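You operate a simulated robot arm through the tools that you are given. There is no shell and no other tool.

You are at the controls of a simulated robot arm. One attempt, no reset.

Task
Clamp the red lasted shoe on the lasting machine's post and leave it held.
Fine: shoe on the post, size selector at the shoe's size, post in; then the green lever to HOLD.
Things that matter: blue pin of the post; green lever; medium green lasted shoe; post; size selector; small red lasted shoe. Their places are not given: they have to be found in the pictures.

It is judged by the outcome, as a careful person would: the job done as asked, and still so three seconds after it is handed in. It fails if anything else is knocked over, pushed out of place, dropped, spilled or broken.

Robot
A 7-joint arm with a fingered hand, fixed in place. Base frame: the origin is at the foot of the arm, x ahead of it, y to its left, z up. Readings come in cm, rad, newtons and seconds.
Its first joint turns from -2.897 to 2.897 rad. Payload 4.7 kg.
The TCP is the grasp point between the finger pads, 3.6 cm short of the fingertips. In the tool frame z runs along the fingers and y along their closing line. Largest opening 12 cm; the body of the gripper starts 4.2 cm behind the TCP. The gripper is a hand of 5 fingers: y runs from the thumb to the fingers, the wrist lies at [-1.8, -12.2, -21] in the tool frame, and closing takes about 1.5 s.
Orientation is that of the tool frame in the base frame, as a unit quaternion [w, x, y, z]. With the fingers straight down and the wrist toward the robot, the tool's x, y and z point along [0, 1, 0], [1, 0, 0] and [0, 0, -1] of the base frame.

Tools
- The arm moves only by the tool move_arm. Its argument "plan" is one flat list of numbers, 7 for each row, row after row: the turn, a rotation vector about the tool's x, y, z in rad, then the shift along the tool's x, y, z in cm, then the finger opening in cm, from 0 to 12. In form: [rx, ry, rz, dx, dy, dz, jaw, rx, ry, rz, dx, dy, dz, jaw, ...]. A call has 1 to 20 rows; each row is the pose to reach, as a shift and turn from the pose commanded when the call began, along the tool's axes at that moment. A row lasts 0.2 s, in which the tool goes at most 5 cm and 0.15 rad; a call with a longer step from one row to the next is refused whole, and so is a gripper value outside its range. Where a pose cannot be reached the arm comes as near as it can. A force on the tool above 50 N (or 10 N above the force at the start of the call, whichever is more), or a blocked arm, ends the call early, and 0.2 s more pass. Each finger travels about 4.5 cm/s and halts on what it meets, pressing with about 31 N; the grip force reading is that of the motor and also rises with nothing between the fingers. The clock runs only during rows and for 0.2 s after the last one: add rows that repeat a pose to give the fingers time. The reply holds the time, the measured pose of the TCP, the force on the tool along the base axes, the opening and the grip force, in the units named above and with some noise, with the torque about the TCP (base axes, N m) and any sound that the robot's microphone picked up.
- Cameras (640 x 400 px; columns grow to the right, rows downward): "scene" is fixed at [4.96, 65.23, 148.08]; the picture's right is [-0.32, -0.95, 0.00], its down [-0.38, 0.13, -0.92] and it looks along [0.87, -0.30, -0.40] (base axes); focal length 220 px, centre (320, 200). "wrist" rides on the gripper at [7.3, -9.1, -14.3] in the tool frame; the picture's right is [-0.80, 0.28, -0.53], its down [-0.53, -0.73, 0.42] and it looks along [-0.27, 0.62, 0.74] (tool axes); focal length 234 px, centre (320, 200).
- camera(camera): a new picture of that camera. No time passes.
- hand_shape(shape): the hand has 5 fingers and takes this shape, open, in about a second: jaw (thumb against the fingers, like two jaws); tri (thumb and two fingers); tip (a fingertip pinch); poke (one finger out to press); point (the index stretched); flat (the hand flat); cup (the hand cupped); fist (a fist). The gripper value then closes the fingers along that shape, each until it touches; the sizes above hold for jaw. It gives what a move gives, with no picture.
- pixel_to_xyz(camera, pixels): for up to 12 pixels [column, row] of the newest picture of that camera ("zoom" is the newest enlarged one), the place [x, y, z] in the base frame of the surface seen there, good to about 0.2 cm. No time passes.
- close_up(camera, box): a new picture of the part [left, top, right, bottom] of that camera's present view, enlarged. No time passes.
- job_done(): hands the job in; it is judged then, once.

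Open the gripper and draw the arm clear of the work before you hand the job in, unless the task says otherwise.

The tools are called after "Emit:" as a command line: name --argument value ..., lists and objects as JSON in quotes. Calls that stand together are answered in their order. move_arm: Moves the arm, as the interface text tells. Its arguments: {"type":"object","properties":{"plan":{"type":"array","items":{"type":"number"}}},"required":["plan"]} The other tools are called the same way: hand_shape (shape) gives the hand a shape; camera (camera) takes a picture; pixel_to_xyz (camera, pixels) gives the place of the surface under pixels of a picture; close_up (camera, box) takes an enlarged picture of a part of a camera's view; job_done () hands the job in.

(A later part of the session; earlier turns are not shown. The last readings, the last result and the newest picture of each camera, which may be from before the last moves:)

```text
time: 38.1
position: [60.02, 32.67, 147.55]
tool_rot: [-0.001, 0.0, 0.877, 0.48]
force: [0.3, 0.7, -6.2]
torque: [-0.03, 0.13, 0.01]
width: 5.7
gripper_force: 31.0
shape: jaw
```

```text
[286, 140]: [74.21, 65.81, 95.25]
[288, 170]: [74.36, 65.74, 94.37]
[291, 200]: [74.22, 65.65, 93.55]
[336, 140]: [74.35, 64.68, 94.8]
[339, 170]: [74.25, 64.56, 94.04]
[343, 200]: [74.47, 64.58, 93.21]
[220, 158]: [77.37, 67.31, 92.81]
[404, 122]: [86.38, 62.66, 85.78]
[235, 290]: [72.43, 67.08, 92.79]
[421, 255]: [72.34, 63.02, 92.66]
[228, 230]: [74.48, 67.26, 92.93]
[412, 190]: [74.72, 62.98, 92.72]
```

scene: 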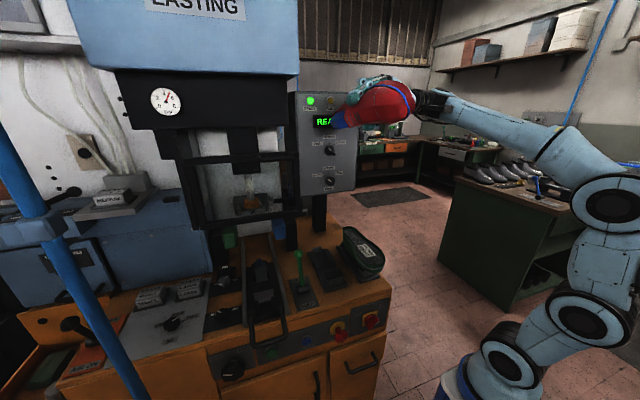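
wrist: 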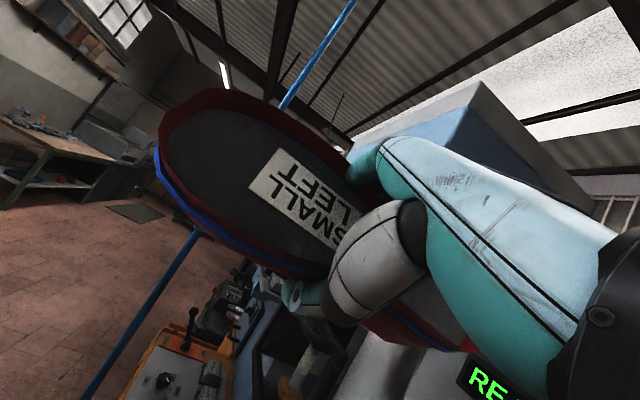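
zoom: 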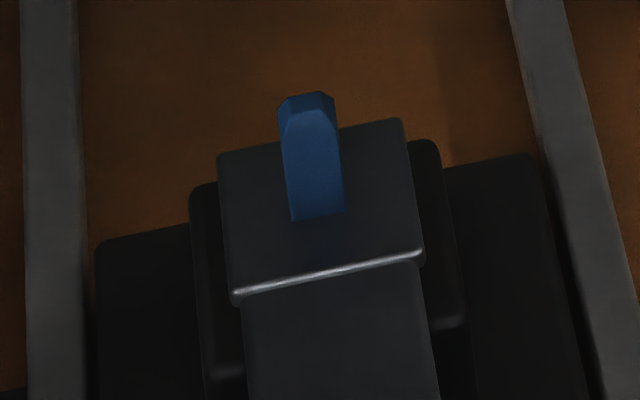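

The pin's centre comes out at (74.93, 65.1). I repeat the slot ring's corners several times to average them too.

Emit:
close_up --camera "scene" --box '[328, 112, 344, 132]'

Emit:
pixel_to_xyz --camera "zoom" --pixels '[[250, 198], [292, 200], [305, 300], [345, 300], [255, 210], [283, 240], [300, 275], [325, 270], [272, 225], [310, 285], [250, 198], [345, 300]]'

Emit:
pixel_to_xyz --camera "zoom" --pixels '[[250, 198], [292, 200], [305, 300], [345, 300], [255, 210], [283, 240], [300, 275], [325, 270], [272, 225], [310, 285], [292, 200], [305, 300]]'

Emit:
pixel_to_xyz --camera "zoom" --pixels '[[380, 168], [440, 148], [515, 275], [400, 295], [450, 220], [240, 192], [300, 306], [270, 270], [350, 250], [400, 230], [330, 190], [370, 280]]'

```text
16.00 times, centred on (336, 122) of scene
```

zoom: 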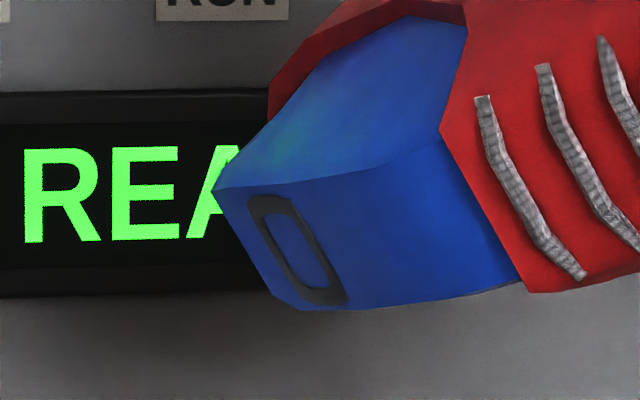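

```text
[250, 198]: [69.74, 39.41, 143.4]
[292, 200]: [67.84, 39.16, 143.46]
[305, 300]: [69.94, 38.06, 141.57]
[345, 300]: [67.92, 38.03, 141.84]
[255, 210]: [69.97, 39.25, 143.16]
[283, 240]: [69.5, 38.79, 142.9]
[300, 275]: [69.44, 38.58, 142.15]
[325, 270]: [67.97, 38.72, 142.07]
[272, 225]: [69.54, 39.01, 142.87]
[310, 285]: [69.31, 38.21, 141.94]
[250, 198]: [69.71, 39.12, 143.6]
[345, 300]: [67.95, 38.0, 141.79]
```

```text
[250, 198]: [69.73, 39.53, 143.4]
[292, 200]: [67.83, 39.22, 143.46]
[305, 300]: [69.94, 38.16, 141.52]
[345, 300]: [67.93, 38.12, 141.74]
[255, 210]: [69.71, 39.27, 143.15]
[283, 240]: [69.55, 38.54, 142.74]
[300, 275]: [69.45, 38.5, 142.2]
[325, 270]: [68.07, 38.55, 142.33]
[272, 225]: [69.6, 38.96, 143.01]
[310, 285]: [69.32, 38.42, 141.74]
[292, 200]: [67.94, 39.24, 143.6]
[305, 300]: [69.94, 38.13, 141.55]
```

```text
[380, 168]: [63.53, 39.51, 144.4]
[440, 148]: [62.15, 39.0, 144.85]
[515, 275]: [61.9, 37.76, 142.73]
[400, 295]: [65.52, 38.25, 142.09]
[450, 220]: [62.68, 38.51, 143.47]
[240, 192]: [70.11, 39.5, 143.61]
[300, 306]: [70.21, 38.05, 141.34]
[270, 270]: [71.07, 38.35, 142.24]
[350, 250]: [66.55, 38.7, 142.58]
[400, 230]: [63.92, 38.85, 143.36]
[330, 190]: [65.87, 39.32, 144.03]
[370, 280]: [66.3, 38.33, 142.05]
```

The slot centre averages to (8.85 heelward, −0.93, 7.75 below the TCP). Before crossing I measure the guard's lower bar and its handle, which the wrist has to stay clear of.

Emit:
close_up --camera "scene" --box '[180, 130, 310, 235]'

Emit:
pixel_to_xyz --camera "zoom" --pixels '[[440, 108], [500, 105], [380, 118], [560, 100], [470, 118], [570, 330], [450, 350], [300, 378], [200, 388], [560, 345], [440, 362], [300, 390]]'

```text
3.81 times, centred on (245, 182) of scene
```

zoom: 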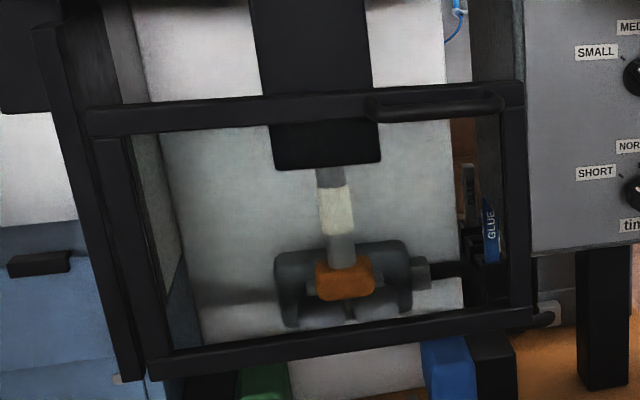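

```text
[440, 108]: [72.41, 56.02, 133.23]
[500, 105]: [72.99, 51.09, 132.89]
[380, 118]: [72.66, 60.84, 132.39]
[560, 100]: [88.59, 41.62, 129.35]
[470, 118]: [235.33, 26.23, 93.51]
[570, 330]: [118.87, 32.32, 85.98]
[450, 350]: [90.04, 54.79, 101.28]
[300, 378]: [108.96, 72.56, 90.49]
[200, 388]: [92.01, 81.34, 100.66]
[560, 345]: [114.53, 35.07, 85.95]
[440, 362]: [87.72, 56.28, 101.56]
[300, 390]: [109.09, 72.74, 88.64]
```

The guard's handle sticks out to x≈72.4 at z≈132–133. I measure the bottom bar's lower edge.

Emit:
pixel_to_xyz --camera "zoom" --pixels '[[340, 335], [340, 345], [340, 352], [250, 352], [250, 362], [430, 325], [430, 334], [430, 340], [500, 315], [500, 325], [180, 365], [180, 375]]'

```text
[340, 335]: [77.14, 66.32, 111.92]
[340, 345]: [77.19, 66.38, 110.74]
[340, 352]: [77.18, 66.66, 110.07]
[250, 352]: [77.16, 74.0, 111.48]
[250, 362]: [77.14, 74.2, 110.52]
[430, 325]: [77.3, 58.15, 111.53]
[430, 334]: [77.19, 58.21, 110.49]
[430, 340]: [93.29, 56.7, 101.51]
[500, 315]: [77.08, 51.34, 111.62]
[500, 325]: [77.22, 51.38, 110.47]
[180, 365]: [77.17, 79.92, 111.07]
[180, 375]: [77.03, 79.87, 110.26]
```

I roll the shoe upright again and lower it to z≈120 in front of the machine.

Emit:
move_arm --plan '[0.1, 0, 0, 0, -2.22, 1.54, 2, 0.2, 0, 0, 0, -4.44, 3.08, 2, 0.3, 0, 0, 0, -6.66, 4.62, 2, 0.4, 0, 0, 0, -8.88, 6.16, 2, 0.5, 0, 0, 0, -11.1, 7.7, 2, 0.6, 0, 0, 0, -13.3, 9.24, 2, 0.7, 0, 0, 0, -15.5, 10.8, 2, 0.8, 0, 0, 0, -17.8, 12.3, 2, 0.9, 0, 0, 0, -20, 13.9, 2, 1.0, 0, 0, 0, -22.2, 15.4, 2, 1.0, 0, 0, 0, -22.2, 15.4, 2]'

Emit:
camera --camera "scene"

Emit:
close_up --camera "scene" --box '[330, 140, 430, 220]'

```text
time: 40.5
position: [60.13, 33.56, 120.37]
tool_rot: [0.001, 0.0, 1.0, -0.001]
force: [-0.2, 0.4, -5.7]
torque: [0.02, 0.14, 0.04]
width: 5.64
gripper_force: 31.1
shape: jaw
```

```text
taken
```

scene: 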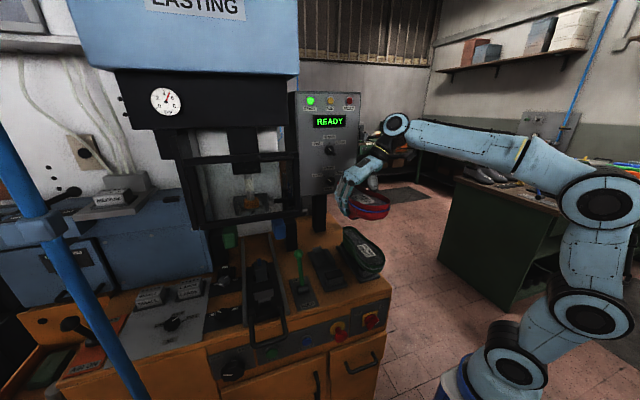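

```text
5.00 times, centred on (380, 180) of scene
```

zoom: 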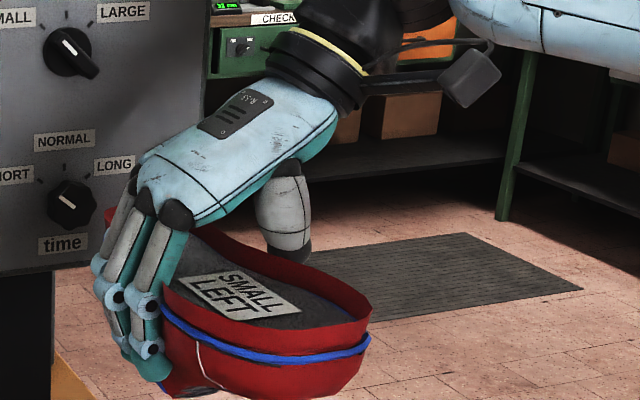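

Upright again. I measure the wrist joint's extent relative to the TCP and the label's corners (zoom about (255,295)).

Emit:
pixel_to_xyz --camera "scene" --pixels '[[397, 124], [397, 114], [388, 122], [408, 118], [430, 128], [375, 150], [380, 140], [365, 150], [400, 116], [420, 118], [385, 130], [407, 134]]'

Emit:
close_up --camera "scene" --box '[345, 185, 395, 220]'

```text
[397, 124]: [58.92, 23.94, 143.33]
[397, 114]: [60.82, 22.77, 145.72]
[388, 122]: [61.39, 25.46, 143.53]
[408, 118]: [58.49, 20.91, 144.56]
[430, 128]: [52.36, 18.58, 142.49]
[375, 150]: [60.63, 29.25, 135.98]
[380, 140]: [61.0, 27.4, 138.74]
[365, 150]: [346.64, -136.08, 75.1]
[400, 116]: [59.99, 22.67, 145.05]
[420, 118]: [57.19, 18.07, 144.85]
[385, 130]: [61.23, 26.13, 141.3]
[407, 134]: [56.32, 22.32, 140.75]
```

```text
11.43 times, centred on (370, 202) of scene
```

zoom: 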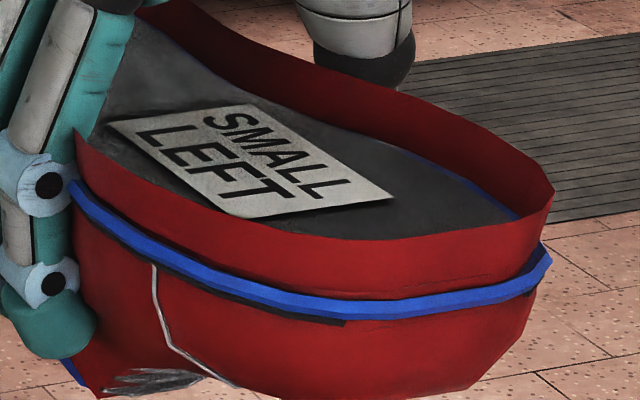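

I sample the label's four corners (108,122), (248,103), (393,197), (250,218) several times for the yaw and pitch.

Emit:
pixel_to_xyz --camera "zoom" --pixels '[[114, 124], [248, 106], [386, 196], [251, 214], [114, 124], [248, 106], [386, 196], [251, 214], [114, 124], [248, 106], [386, 196], [251, 214]]'

Emit:
pixel_to_xyz --camera "zoom" --pixels '[[114, 124], [248, 106], [386, 196], [251, 214], [114, 124], [248, 106], [386, 196], [251, 214], [114, 124], [248, 106], [386, 196], [251, 214]]'

```text
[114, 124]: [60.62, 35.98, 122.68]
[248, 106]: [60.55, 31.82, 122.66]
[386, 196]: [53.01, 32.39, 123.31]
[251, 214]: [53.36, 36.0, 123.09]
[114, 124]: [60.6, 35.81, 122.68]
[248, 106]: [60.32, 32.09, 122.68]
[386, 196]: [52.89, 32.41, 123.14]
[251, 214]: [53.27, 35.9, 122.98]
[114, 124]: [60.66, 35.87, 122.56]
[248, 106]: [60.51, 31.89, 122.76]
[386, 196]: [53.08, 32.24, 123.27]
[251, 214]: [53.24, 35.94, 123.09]
```

```text
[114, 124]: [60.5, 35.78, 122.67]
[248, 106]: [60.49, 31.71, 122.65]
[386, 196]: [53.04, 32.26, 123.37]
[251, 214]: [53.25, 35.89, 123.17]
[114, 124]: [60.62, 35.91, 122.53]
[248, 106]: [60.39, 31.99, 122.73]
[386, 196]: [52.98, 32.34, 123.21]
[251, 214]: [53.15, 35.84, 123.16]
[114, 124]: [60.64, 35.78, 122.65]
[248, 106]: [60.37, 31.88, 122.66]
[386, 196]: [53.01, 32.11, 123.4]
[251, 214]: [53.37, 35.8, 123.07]
```

Averaged, the shoe is yawed 0.044 rad (toe left) and pitched ~0.045 rad (toe up) in the hand; I correct both. I cross in front of the machine at z≈114 with the heel back kept short of the guard, to above the post.

Emit:
move_arm --plan '[0, -0.005, -0.004, -0.1, 2, 0.4, 2, 0, -0.01, -0.01, -0.2, 5, 1, 2, 0, -0.015, -0.015, -0.3, 8, 1.6, 2, 0, -0.02, -0.02, -0.4, 11, 2.2, 2, 0, -0.025, -0.025, -0.5, 14, 2.8, 2, 0, -0.03, -0.03, -0.5, 17, 3.4, 2, 0, -0.035, -0.035, -0.6, 20, 4, 2, 0, -0.04, -0.04, -0.6, 23, 4.6, 2, 0, -0.045, -0.044, -0.7, 26, 5.2, 2, 0, -0.045, -0.044, -0.8, 29, 5.8, 2, 0, -0.045, -0.044, -0.9, 31, 6.2, 2, 0, -0.045, -0.044, -0.9, 32.1, 6.4, 2, 0, -0.045, -0.044, -0.9, 32.1, 6.4, 2]'

Emit:
camera --camera "scene"

Emit:
camera --camera "wrist"

```text
time: 43.3
position: [61.21, 65.75, 113.85]
tool_rot: [0.023, -0.022, 0.999, -0.001]
force: [-0.3, -0.8, -5.8]
torque: [0.03, 0.13, 0.01]
width: 5.62
gripper_force: 31.1
shape: jaw
```

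```text
taken
```

scene: 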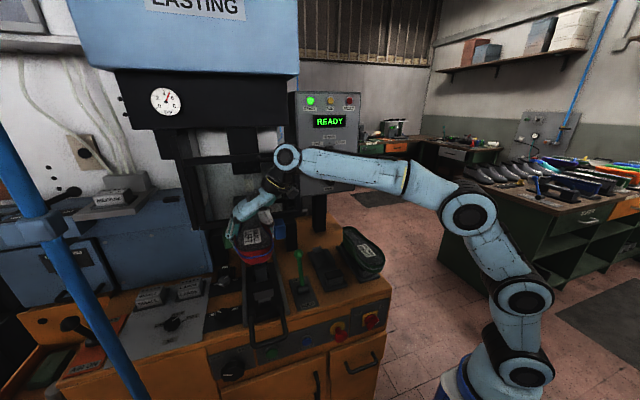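

```text
taken
```

wrist: 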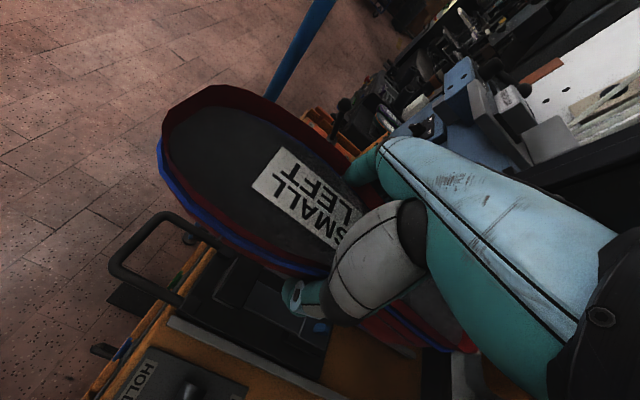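

Reached without contact. I look closely at the shoe above the post and re-measure the label for yaw and pitch.

Emit:
close_up --camera "scene" --box '[210, 195, 300, 285]'

Emit:
close_up --camera "scene" --box '[230, 220, 275, 265]'

```text
4.44 times, centred on (255, 240) of scene
```

zoom: 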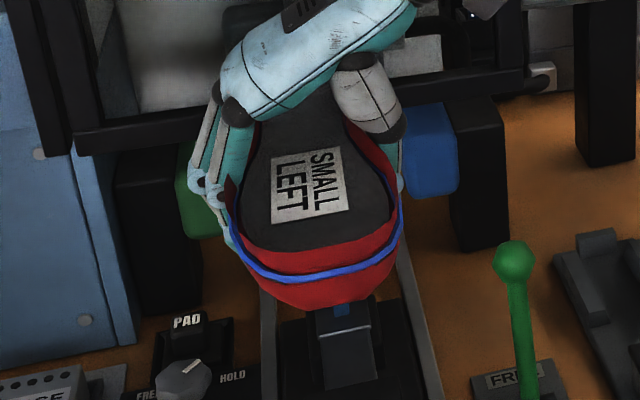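

```text
8.89 times, centred on (252, 242) of scene
```

zoom: 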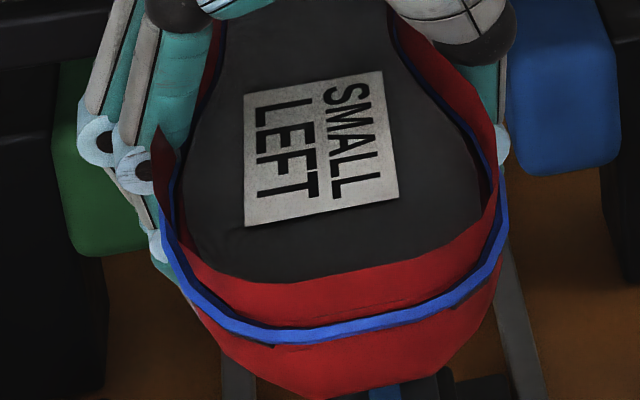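

I sample the label's corners (245,95), (382,72), (398,197), (245,226) again.

Emit:
pixel_to_xyz --camera "zoom" --pixels '[[249, 98], [379, 76], [394, 195], [249, 222], [249, 98], [379, 76], [394, 195], [249, 222], [249, 98], [379, 76], [394, 195], [249, 222]]'

Emit:
pixel_to_xyz --camera "zoom" --pixels '[[249, 98], [379, 76], [394, 195], [249, 222], [249, 98], [379, 76], [394, 195], [249, 222], [249, 98], [379, 76], [394, 195], [249, 222]]'

Emit:
move_arm --plan '[0, 0, 0, 0, 0, 0, 2]'

```text
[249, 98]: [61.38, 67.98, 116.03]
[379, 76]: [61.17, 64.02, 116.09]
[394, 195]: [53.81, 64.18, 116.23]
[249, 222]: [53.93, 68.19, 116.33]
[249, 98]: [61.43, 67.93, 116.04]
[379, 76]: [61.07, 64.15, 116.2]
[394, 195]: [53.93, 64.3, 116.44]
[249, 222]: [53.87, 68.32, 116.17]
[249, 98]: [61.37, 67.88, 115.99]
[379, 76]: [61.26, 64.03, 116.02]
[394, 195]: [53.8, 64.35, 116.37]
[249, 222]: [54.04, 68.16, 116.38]
```

```text
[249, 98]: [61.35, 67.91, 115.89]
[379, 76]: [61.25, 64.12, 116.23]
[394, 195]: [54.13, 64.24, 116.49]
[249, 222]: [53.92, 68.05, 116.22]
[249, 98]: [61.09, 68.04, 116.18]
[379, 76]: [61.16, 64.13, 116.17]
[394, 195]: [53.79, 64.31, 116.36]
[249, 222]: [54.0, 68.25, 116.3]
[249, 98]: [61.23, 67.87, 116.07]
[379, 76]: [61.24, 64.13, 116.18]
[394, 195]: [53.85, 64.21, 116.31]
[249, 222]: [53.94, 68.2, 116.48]
```

```text
time: 43.7
position: [61.17, 65.82, 113.88]
tool_rot: [0.023, -0.021, 1.0, 0.0]
force: [0.2, -0.3, -5.9]
torque: [0.02, 0.1, -0.01]
width: 5.66
gripper_force: 31.2
shape: jaw
```

The remaining yaw is ~0.026 rad, so I correct another 0.02. I now lower the shoe between toe rest and guard (heel back at x≈75.4, guard at 77.15) until the last's end face is just above the pin top.

Emit:
move_arm --plan '[0, 0, -0.005, 0.1, -0.1, 2, 2, 0, 0, -0.01, 0.2, -0.2, 4, 2, 0, 0, -0.015, 0.3, -0.3, 6, 2, 0, 0, -0.02, 0.37, -0.35, 8, 2, 0, 0, -0.02, 0.45, -0.35, 9.4, 2, 0, 0, -0.02, 0.45, -0.35, 9.4, 2]'

Emit:
camera --camera "scene"

Emit:
close_up --camera "scene" --box '[210, 195, 310, 295]'

Emit:
camera --camera "wrist"

```text
time: 45.1
position: [61.09, 65.33, 104.55]
tool_rot: [0.021, -0.032, 0.999, 0.0]
force: [0.7, 0.3, -6.0]
torque: [0.01, 0.14, -0.01]
width: 5.66
gripper_force: 30.8
shape: jaw
```

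```text
taken
```

scene: 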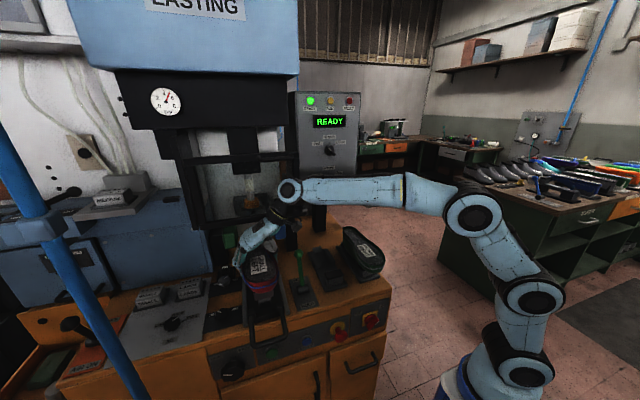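

```text
4.00 times, centred on (260, 245) of scene
```

zoom: 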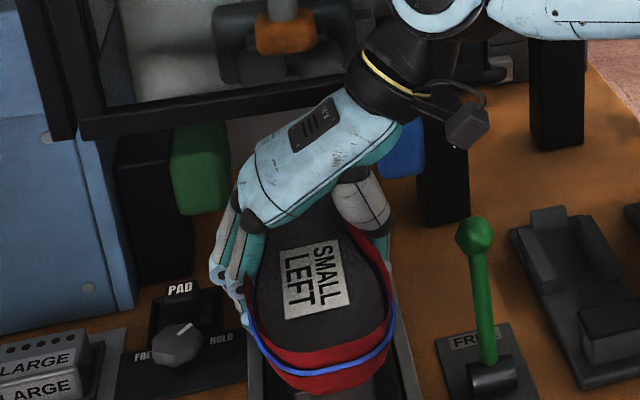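

```text
taken
```

wrist: 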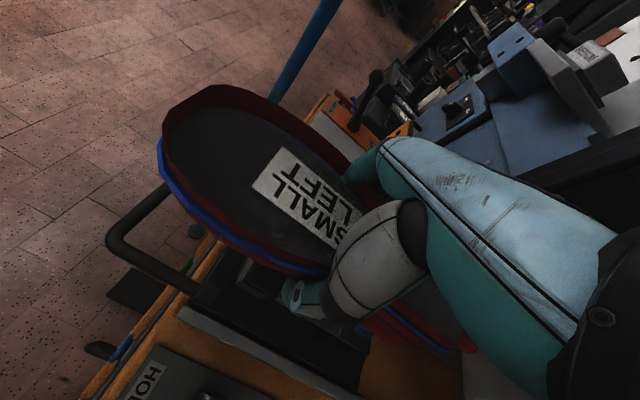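

Free of contact at (61.1, 65.3, 104.55); the end face is about 1.3 cm above the pin top. I advance 4.5 cm inwards under the guard in small steps.

Emit:
move_arm --plan '[0, 0, 0, -1.1, -0.05, 0.05, 2, 0, 0, 0, -2.25, -0.1, 0.1, 2, 0, 0, 0, -3.4, -0.15, 0.15, 2, 0, 0, 0, -4.51, -0.19, 0.2, 2, 0, 0, 0, -4.51, -0.19, 0.2, 2, 0, 0, 0, -4.51, -0.19, 0.2, 2]'

Emit:
close_up --camera "scene" --box '[210, 195, 310, 295]'

Emit:
camera --camera "wrist"

```text
time: 46.5
position: [65.58, 65.49, 104.52]
tool_rot: [0.023, -0.033, 0.999, 0.0]
force: [0.2, -0.4, -5.7]
torque: [0.01, 0.11, 0.03]
width: 5.64
gripper_force: 30.8
shape: jaw
```

```text
4.00 times, centred on (260, 245) of scene
```

zoom: 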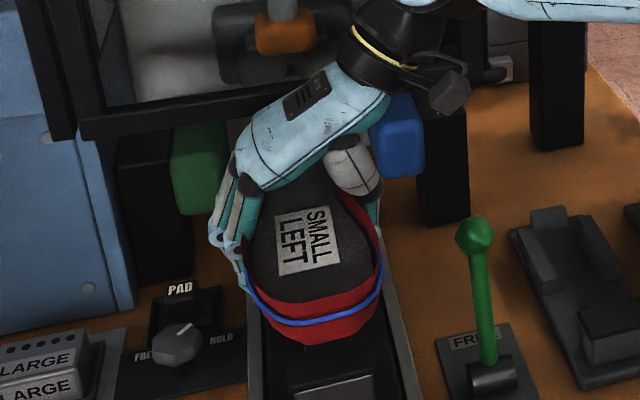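

```text
taken
```

wrist: 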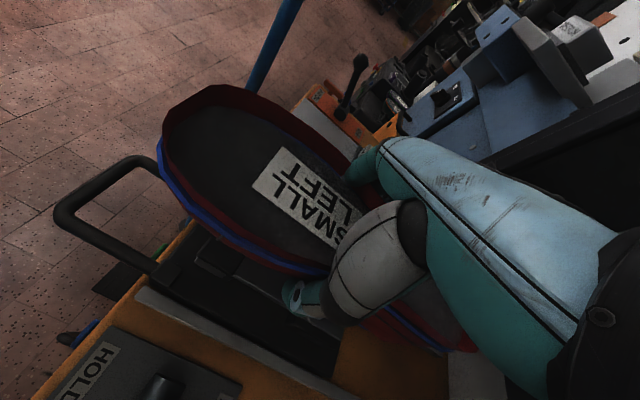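

The hole should now be at about (74.85, 65.15), pin at (74.93, 65.1). As a cross-check I measure the label once more from here.

Emit:
close_up --camera "scene" --box '[235, 220, 280, 265]'

```text
8.89 times, centred on (258, 242) of scene
```

zoom: 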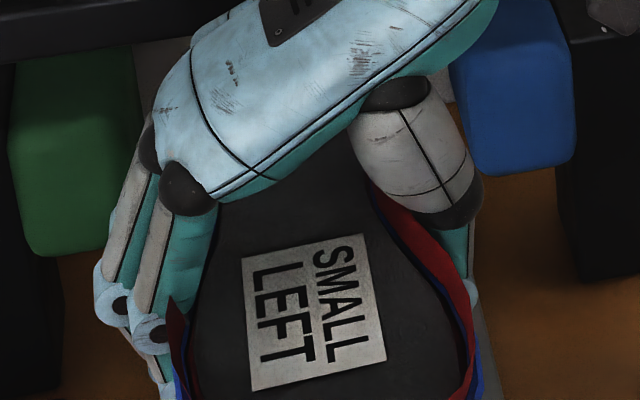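

The label's corners are at (241,257), (367,233), (387,362), (251,391). I sample them.

Emit:
pixel_to_xyz --camera "zoom" --pixels '[[245, 260], [364, 237], [383, 360], [254, 387], [245, 260], [364, 237], [383, 360], [254, 387], [245, 260], [364, 237], [383, 360], [254, 387]]'

Emit:
pixel_to_xyz --camera "zoom" --pixels '[[245, 260], [364, 237], [383, 360], [254, 387], [245, 260], [364, 237], [383, 360], [254, 387], [245, 260], [364, 237], [383, 360], [254, 387]]'

Emit:
move_arm --plan '[0, 0, 0, 0, 0, 0, 2]'

```text
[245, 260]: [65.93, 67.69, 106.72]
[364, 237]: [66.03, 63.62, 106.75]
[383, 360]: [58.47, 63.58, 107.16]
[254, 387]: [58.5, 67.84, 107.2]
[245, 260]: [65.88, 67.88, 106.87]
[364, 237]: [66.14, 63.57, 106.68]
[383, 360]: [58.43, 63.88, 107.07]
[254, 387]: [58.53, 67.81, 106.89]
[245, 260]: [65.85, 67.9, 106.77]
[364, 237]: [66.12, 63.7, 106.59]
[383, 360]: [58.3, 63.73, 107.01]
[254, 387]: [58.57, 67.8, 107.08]
```

```text
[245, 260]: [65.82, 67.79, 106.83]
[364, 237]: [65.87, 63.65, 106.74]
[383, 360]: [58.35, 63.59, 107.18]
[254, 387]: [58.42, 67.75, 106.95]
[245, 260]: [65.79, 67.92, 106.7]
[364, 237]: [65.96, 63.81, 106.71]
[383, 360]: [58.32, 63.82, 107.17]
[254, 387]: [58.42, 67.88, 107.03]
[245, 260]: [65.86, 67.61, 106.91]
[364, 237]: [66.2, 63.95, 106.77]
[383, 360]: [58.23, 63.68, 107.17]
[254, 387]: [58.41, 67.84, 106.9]
```

```text
time: 46.9
position: [65.58, 65.55, 104.57]
tool_rot: [0.023, -0.032, 0.999, 0.0]
force: [0.6, 0.1, -6.3]
torque: [-0.02, 0.11, 0.0]
width: 5.64
gripper_force: 30.6
shape: jaw
```

Both estimates agree to about 0.15 cm; yaw is now ~0. I shift 0.1 cm right and lower gently 2.2 cm to feel whether the pin enters.

Emit:
move_arm --plan '[0, 0, 0, 0.02, -0.1, 0.4, 2, 0, 0, 0, 0.04, -0.1, 0.8, 2, 0, 0, 0, 0.06, -0.1, 1.2, 2, 0, 0, 0, 0.07, -0.1, 1.5, 2, 0, 0, 0, 0.08, -0.1, 1.8, 2, 0, 0, 0, 0.1, -0.1, 2.0, 2, 0, 0, 0, 0.1, -0.1, 2.2, 2, 0, 0, 0, 0.1, -0.1, 2.2, 2]'

Emit:
close_up --camera "scene" --box '[210, 195, 310, 295]'

```text
time: 48.7
position: [65.61, 65.29, 102.38]
tool_rot: [0.023, -0.03, 0.999, -0.001]
force: [1.0, 0.8, -6.3]
torque: [0.04, 0.08, -0.01]
width: 5.63
gripper_force: 31.3
shape: jaw
```

```text
4.00 times, centred on (260, 245) of scene
```

zoom: 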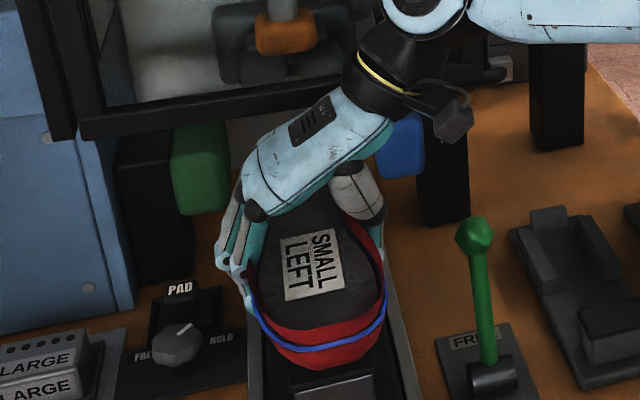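

No contact force, and the end face should already be about 0.9 cm below the pin's top, so the pin is entering. I lower on gently.

Emit:
move_arm --plan '[0, 0, 0, 0.01, 0, 0.3, 2, 0, 0, 0, 0.03, 0, 0.6, 2, 0, 0, 0, 0.04, 0, 0.9, 2, 0, 0, 0, 0.05, 0, 1.2, 2, 0, 0, 0, 0.06, 0, 1.4, 2, 0, 0, 0, 0.07, 0, 1.6, 2, 0, 0, 0, 0.07, 0, 1.6, 2]'

Emit:
close_up --camera "scene" --box '[210, 195, 310, 295]'

```text
time: 50.3
position: [65.75, 65.39, 100.85]
tool_rot: [0.021, -0.032, 0.999, 0.0]
force: [2.6, 0.2, -5.2]
torque: [0.0, -0.09, 0.01]
width: 5.63
gripper_force: 30.3
shape: jaw
```

```text
4.00 times, centred on (260, 245) of scene
```

zoom: 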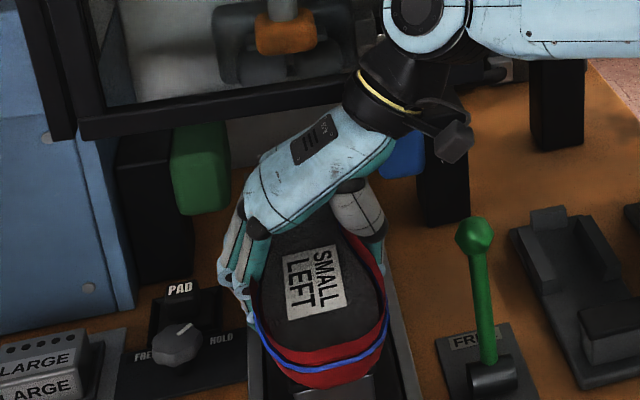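

A small sideways force (2.6 N) shows the pin guiding the shoe. I lower the last 0.8 cm in fine steps to seat it.

Emit:
move_arm --plan '[0, 0, 0, 0, 0, 0.2, 2, 0, 0, 0, 0, 0, 0.4, 2, 0, 0, 0, 0, 0, 0.55, 2, 0, 0, 0, 0, 0, 0.7, 2, 0, 0, 0, 0, 0, 0.7, 2]'

Emit:
close_up --camera "scene" --box '[230, 230, 290, 300]'

```text
time: 51.5
position: [65.62, 65.55, 100.05]
tool_rot: [0.023, -0.033, 0.999, 0.0]
force: [-1.6, -0.5, -4.3]
torque: [0.04, -0.09, -0.03]
width: 5.66
gripper_force: 30.6
shape: jaw
```

```text
5.71 times, centred on (260, 265) of scene
```

zoom: 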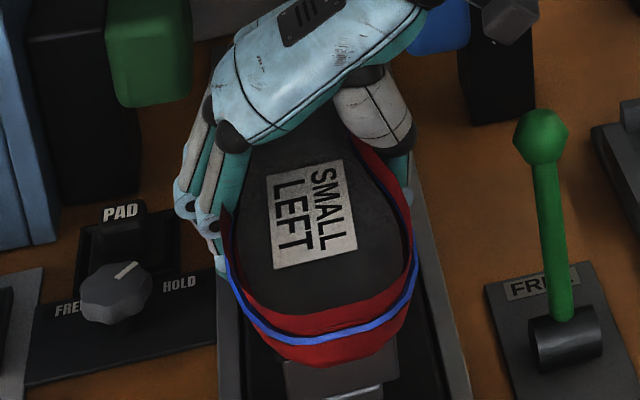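

The load is starting to come off (−4.3 N of about −6). I lower a few millimetres more until the shoe's weight rests on the post.

Emit:
move_arm --plan '[0, 0, 0, 0, 0, 0.15, 2, 0, 0, 0, 0, 0, 0.3, 2, 0, 0, 0, 0, 0, 0.3, 2]'

Emit:
move_arm --plan '[0, 0, 0, 0, 0, 0.15, 2, 0, 0, 0, 0, 0, 0.25, 2, 0, 0, 0, 0, 0, 0.25, 2]'

Emit:
close_up --camera "scene" --box '[230, 230, 290, 300]'

```text
time: 52.3
position: [65.62, 65.33, 99.96]
tool_rot: [0.024, -0.031, 0.999, 0.001]
force: [-1.2, -0.2, 9.2]
torque: [0.26, -0.1, 0.0]
width: 5.67
gripper_force: 30.9
shape: jaw
```

```text
time: 53.1
position: [65.53, 65.43, 99.87]
tool_rot: [0.024, -0.031, 0.999, 0.002]
force: [0.2, 1.4, 24.2]
torque: [0.71, -0.03, -0.08]
width: 5.69
gripper_force: 30.4
shape: jaw
```

```text
5.71 times, centred on (260, 265) of scene
```

zoom: 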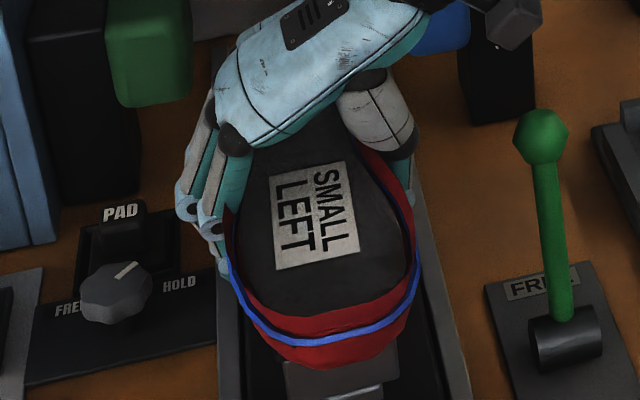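

The force rises to 24 N upward at TCP z≈99.9, just where full seating was expected, so the shoe is down on heel plate and toe rest. I ease off slightly and open the fingers.

Emit:
move_arm --plan '[0, 0, 0, 0, 0, -0.25, 2, 0, 0, 0, 0, 0, -0.45, 2, 0, 0, 0, 0, 0, -0.45, 4, 0, 0, 0, 0, 0, -0.45, 6, 0, 0, 0, 0, 0, -0.45, 7.5, 0, 0, 0, 0, 0, -0.45, 9, 0, 0, 0, 0, 0, -0.45, 10.5, 0, 0, 0, 0, 0, -0.45, 11.5, 0, 0, 0, 0, 0, -0.45, 11.5, 0, 0, 0, 0, 0, -0.45, 11.5]'

Emit:
close_up --camera "scene" --box '[220, 220, 300, 300]'

Emit:
camera --camera "wrist"

```text
time: 55.3
position: [65.65, 65.29, 99.93]
tool_rot: [0.022, -0.032, 0.999, 0.0]
force: [-0.6, 0.3, 0.0]
torque: [0.0, -0.02, 0.0]
width: 11.48
gripper_force: 0.0
shape: jaw
```

```text
5.00 times, centred on (260, 260) of scene
```

zoom: 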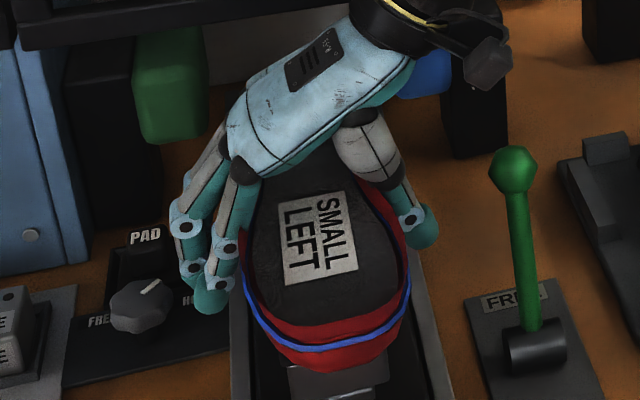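

```text
taken
```

wrist: 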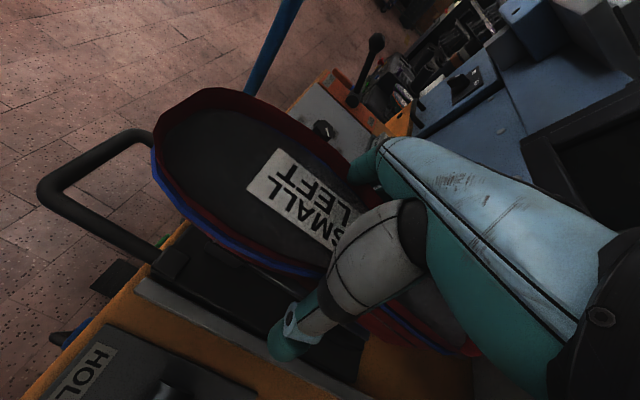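

The shoe stays seated and the hand is free (force 0). I lift the open hand up and back, away from the guard's handle, and then look at how the shoe sits.

Emit:
move_arm --plan '[0, 0, 0, -0.09, 0.3, -1.5, 11.5, 0, 0, 0, 0.3, 0.33, -2.8, 11.5, 0, 0, 0, 0.8, 0.36, -4.05, 11.5, 0, 0, 0, 1.7, 0.42, -5.6, 11.5, 0, 0, 0, 2.67, 0.49, -7.13, 11.5, 0, 0, 0, 4.53, 0.62, -10.2, 11.5, 0, 0, 0, 7.4, 0.81, -13.4, 11.5, 0, 0, 0, 10.3, 0.7, -16.5, 11.5, 0, 0, 0, 13.2, -0.1, -18.6, 11.5, 0, 0, 0, 13.2, -0.1, -18.6, 11.5]'

Emit:
camera --camera "wrist"

Emit:
close_up --camera "scene" --box '[220, 220, 300, 300]'

```text
time: 57.5
position: [51.7, 64.33, 117.99]
tool_rot: [0.024, -0.031, 0.999, 0.0]
force: [0.4, -0.6, -0.1]
torque: [0.0, 0.02, 0.03]
width: 11.46
gripper_force: 0.0
shape: jaw
```

```text
taken
```

wrist: 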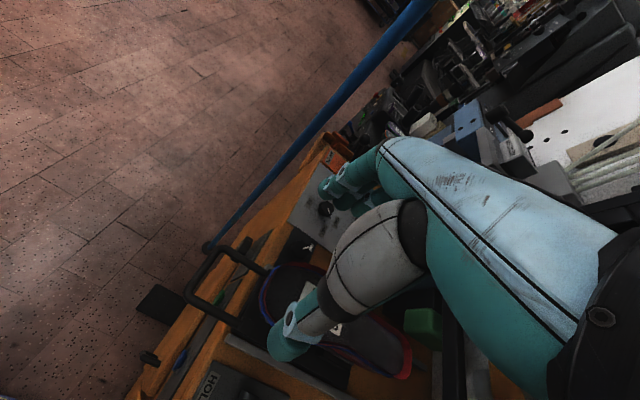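

```text
5.00 times, centred on (260, 260) of scene
```

zoom: 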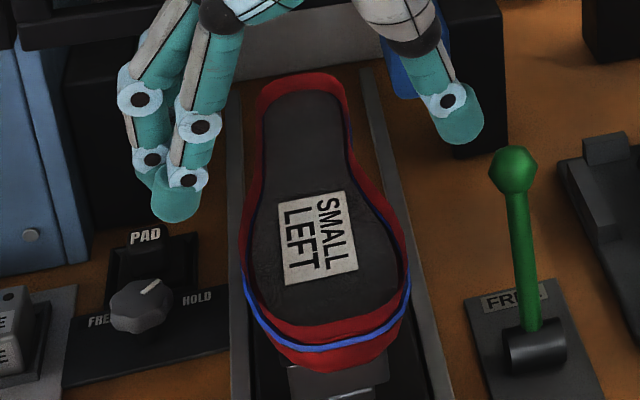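

The shoe sits squarely on the post. Next I push the post in by its U-handle (crossbar near x≈45, z≈90): I turn the hand so the wrist points to the robot, close it, and bring it down in front of the crossbar.

Emit:
move_arm --plan '[0.003, 0.003, 0.136, 1.2, 0.13, 0.5, 8, 0.006, 0.006, 0.272, 2.4, 0.26, 1, 5, 0.009, 0.009, 0.408, 3.6, 0.39, 1.8, 2, 0.012, 0.012, 0.545, 4.8, 0.52, 2.6, 0, 0.015, 0.015, 0.681, 6, 0.65, 3.6, 0, 0.018, 0.018, 0.817, 7.2, 0.78, 4.6, 0, 0.021, 0.021, 0.953, 8.4, 0.91, 5.6, 0, 0.024, 0.024, 1.089, 9.6, 1.04, 6.8, 0, 0.027, 0.027, 1.225, 10.8, 1.17, 8, 0, 0.03, 0.03, 1.362, 12, 1.3, 9.2, 0, 0.033, 0.033, 1.498, 13.2, 1.43, 10.4, 0, 0.0356, 0.0356, 1.634, 14.2, 1.55, 11.4, 0, 0.0356, 0.0356, 1.634, 14.2, 1.55, 11.4, 0]'

Emit:
camera --camera "wrist"

Emit:
close_up --camera "scene" --box '[200, 200, 340, 370]'

```text
time: 60.3
position: [38.0, 65.08, 106.01]
tool_rot: [0.001, 0.708, 0.706, 0.0]
force: [0.4, 0.4, -0.3]
torque: [-0.01, -0.03, 0.01]
width: 0.0
gripper_force: 30.6
shape: jaw
```

```text
taken
```

wrist: 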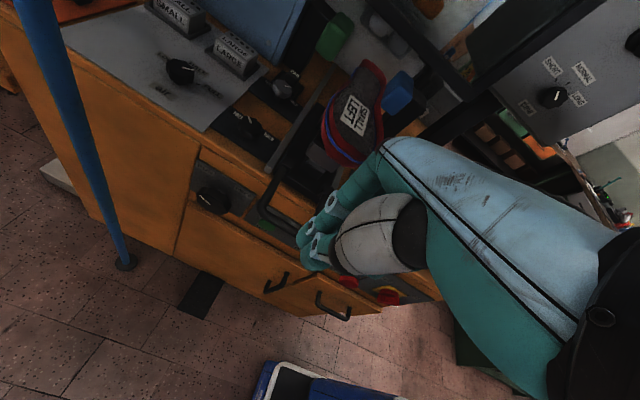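

```text
2.35 times, centred on (270, 285) of scene
```

zoom: 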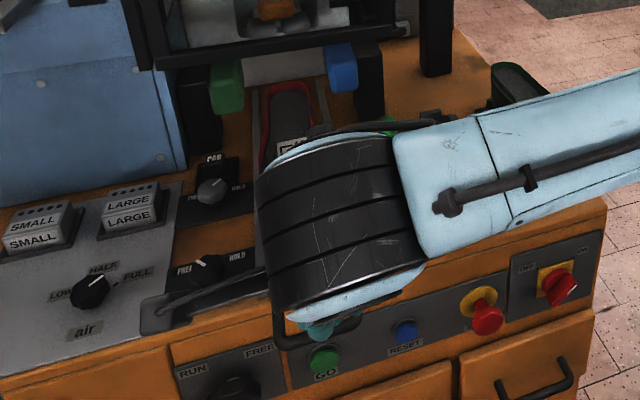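

The hand is above and in front of the handle. I enlarge the wrist view to measure the crossbar and my fingertips.

Emit:
close_up --camera "wrist" --box '[220, 50, 400, 290]'

Emit:
close_up --camera "wrist" --box '[240, 130, 360, 280]'

Emit:
pixel_to_xyz --camera "zoom" --pixels '[[210, 195], [235, 230], [270, 250], [190, 160], [240, 120], [280, 290], [310, 310], [290, 270], [330, 330], [350, 100], [320, 270], [255, 242]]'

```text
1.67 times, centred on (310, 170) of wrist
```

zoom: 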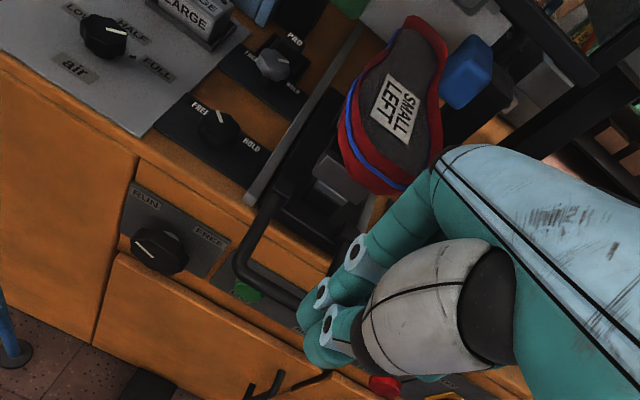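

```text
2.67 times, centred on (300, 205) of wrist
```

zoom: 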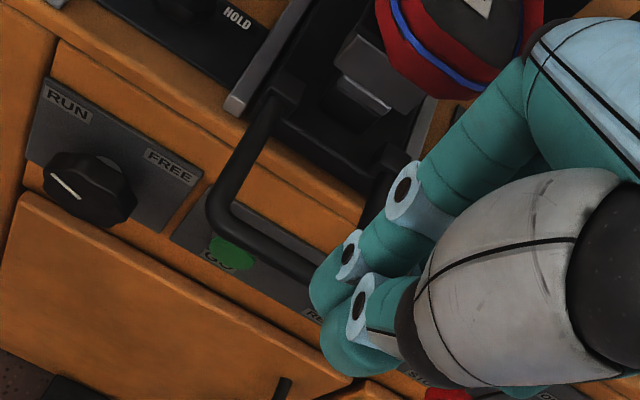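

```text
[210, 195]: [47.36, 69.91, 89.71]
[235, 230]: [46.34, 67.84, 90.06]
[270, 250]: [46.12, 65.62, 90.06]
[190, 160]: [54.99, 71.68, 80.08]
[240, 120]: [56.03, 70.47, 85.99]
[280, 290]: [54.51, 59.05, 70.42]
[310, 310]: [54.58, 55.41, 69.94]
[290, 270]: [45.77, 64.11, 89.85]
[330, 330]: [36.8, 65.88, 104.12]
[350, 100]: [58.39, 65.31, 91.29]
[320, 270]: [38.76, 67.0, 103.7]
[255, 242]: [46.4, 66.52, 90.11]
```

The crossbar is at x≈46, z≈90, y≈61.5–68.5. I lower the closed hand just in front of it, at TCP z≈92.

Emit:
move_arm --plan '[0, 0, 0, 0, 0.5, 3, 0, 0, 0, 0, 0, 1, 6, 0, 0, 0, 0, 0, 1.5, 9, 0, 0, 0, 0, 0, 2, 12, 0, 0, 0, 0, 0, 2.5, 14, 0, 0, 0, 0, 0, 2.5, 14, 0]'

Emit:
close_up --camera "wrist" --box '[220, 50, 400, 290]'

Emit:
camera --camera "scene"

```text
time: 61.7
position: [40.54, 65.01, 91.9]
tool_rot: [0.0, 0.707, 0.707, -0.001]
force: [-0.6, -0.6, 1.2]
torque: [-0.03, -0.03, 0.01]
width: 0.02
gripper_force: 31.7
shape: jaw
```

```text
1.67 times, centred on (310, 170) of wrist
```

zoom: 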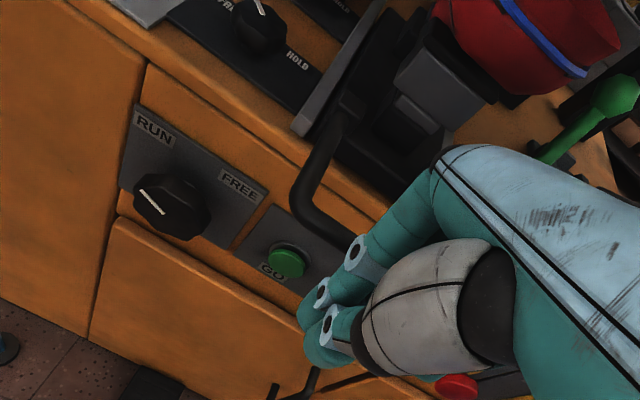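

```text
taken
```

scene: 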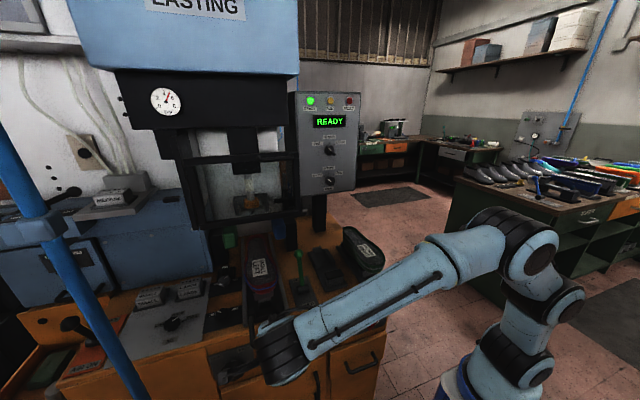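

I move forward slowly to touch the crossbar.

Emit:
move_arm --plan '[0, 0, 0, 0, 0.8, 0, 0, 0, 0, 0, 0, 1.6, 0, 0, 0, 0, 0, 0, 2.4, 0, 0, 0, 0, 0, 0, 3.2, 0, 0, 0, 0, 0, 0, 4.0, 0, 0, 0, 0, 0, 0, 4.0, 0, 0]'

Emit:
close_up --camera "wrist" --box '[220, 50, 400, 290]'

Emit:
close_up --camera "scene" --box '[210, 220, 310, 340]'

```text
time: 63.1
position: [44.38, 65.21, 91.98]
tool_rot: [0.0, 0.707, 0.707, -0.001]
force: [-4.3, 0.1, 4.0]
torque: [-0.05, -0.01, -0.01]
width: 0.0
gripper_force: 30.7
shape: jaw
```

```text
1.67 times, centred on (310, 170) of wrist
```

zoom: 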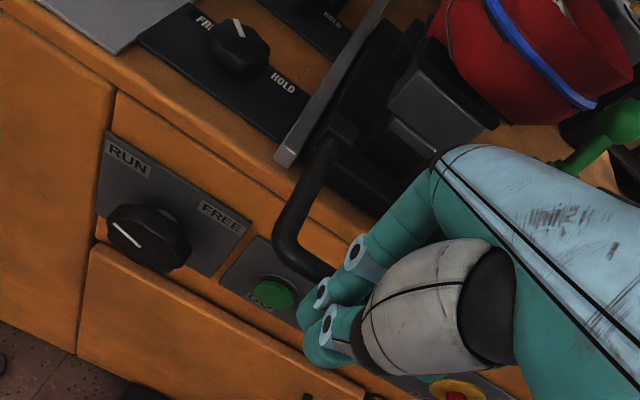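

```text
3.33 times, centred on (260, 280) of scene
```

zoom: 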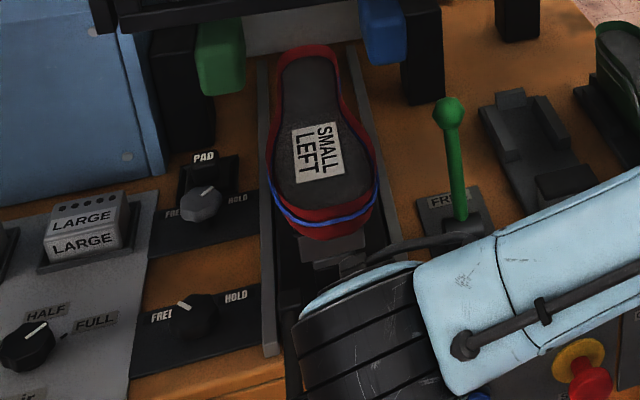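

Contact with the crossbar at TCP x≈44.4 (−4.3 N). I push on slowly and watch the shoe move with the post.

Emit:
move_arm --plan '[0, 0, 0, 0, 0.6, 0, 0, 0, 0, 0, 0, 1.2, 0, 0, 0, 0, 0, 0, 1.8, 0, 0, 0, 0, 0, 0, 2.4, 0, 0, 0, 0, 0, 0, 3.0, 0, 0, 0, 0, 0, 0, 3.6, 0, 0, 0, 0, 0, 0, 4.2, 0, 0, 0, 0, 0, 0, 4.8, 0, 0]'

Emit:
close_up --camera "wrist" --box '[220, 50, 400, 290]'

Emit:
close_up --camera "scene" --box '[210, 220, 310, 340]'

```text
time: 64.9
position: [49.13, 65.03, 91.83]
tool_rot: [-0.001, 0.707, 0.707, 0.0]
force: [-0.7, 0.3, 0.0]
torque: [0.02, -0.02, -0.02]
width: 0.02
gripper_force: 31.3
shape: jaw
```

```text
1.67 times, centred on (310, 170) of wrist
```

zoom: 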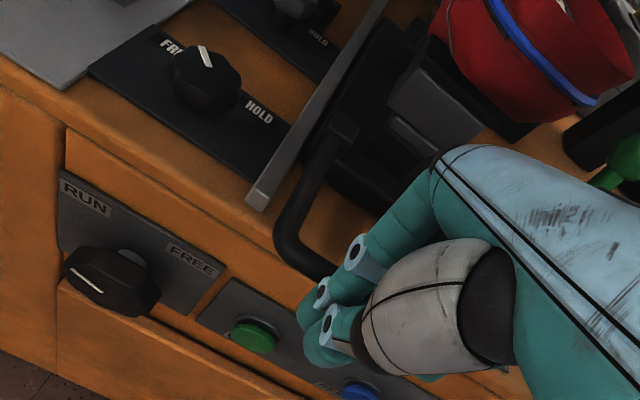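

```text
3.33 times, centred on (260, 280) of scene
```

zoom: 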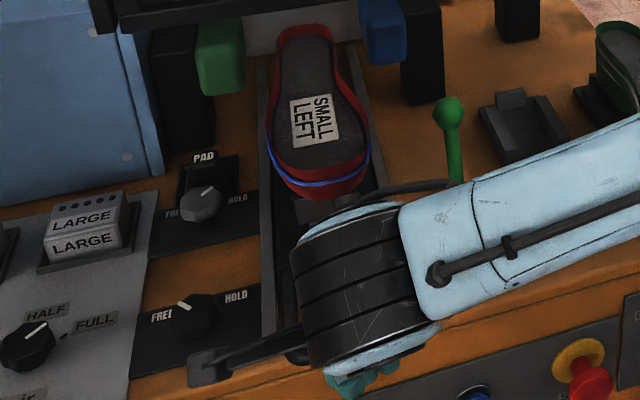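

The post slides easily with the shoe on it. I keep pushing in 5 cm stretches.

Emit:
move_arm --plan '[0, 0, 0, 0, 0.6, 0, 0, 0, 0, 0, 0, 1.2, 0, 0, 0, 0, 0, 0, 1.8, 0, 0, 0, 0, 0, 0, 2.4, 0, 0, 0, 0, 0, 0, 3.0, 0, 0, 0, 0, 0, 0, 3.6, 0, 0, 0, 0, 0, 0, 4.2, 0, 0, 0, 0, 0, 0, 4.8, 0, 0]'

Emit:
close_up --camera "wrist" --box '[220, 50, 400, 290]'

Emit:
close_up --camera "scene" --box '[210, 200, 310, 320]'

```text
time: 66.7
position: [54.0, 65.0, 91.89]
tool_rot: [0.001, 0.708, 0.706, -0.001]
force: [-0.3, 0.0, 0.9]
torque: [-0.05, -0.01, -0.03]
width: 0.01
gripper_force: 30.8
shape: jaw
```

```text
1.67 times, centred on (310, 170) of wrist
```

zoom: 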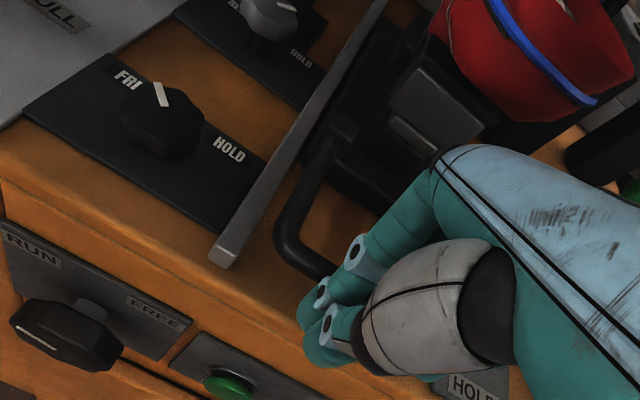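

```text
3.33 times, centred on (260, 260) of scene
```

zoom: 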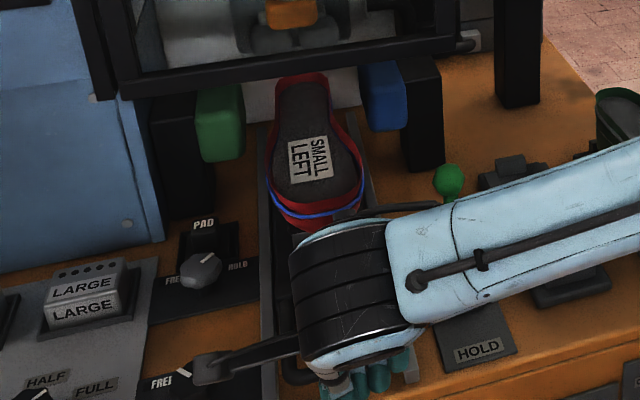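

About 9.6 cm in. A black bracket on my wrist comes near the dials at left and the forearm near the lever, so I measure their heights before going on.

Emit:
pixel_to_xyz --camera "zoom" --pixels '[[205, 368], [240, 358], [290, 343], [430, 206], [395, 212], [450, 215], [520, 190], [600, 160], [340, 230], [400, 350], [370, 380], [450, 180]]'

Emit:
camera --camera "scene"

```text
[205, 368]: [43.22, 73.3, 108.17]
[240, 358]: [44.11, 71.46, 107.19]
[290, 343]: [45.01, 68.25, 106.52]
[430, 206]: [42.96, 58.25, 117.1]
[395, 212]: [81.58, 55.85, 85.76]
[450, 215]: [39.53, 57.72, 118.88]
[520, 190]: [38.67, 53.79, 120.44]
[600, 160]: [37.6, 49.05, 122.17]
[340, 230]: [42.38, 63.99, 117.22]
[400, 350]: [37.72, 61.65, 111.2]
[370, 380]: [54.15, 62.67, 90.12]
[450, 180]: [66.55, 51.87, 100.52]
```

```text
taken
```

scene: 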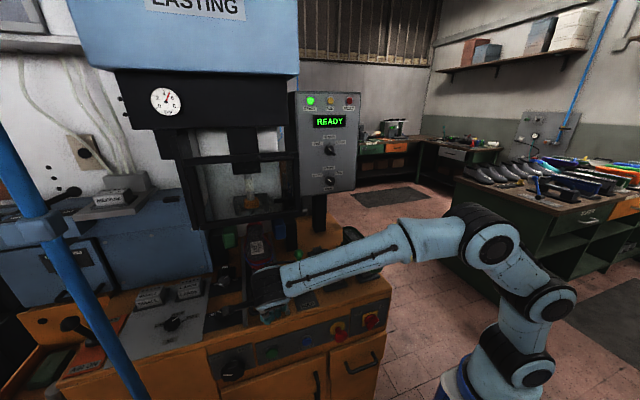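

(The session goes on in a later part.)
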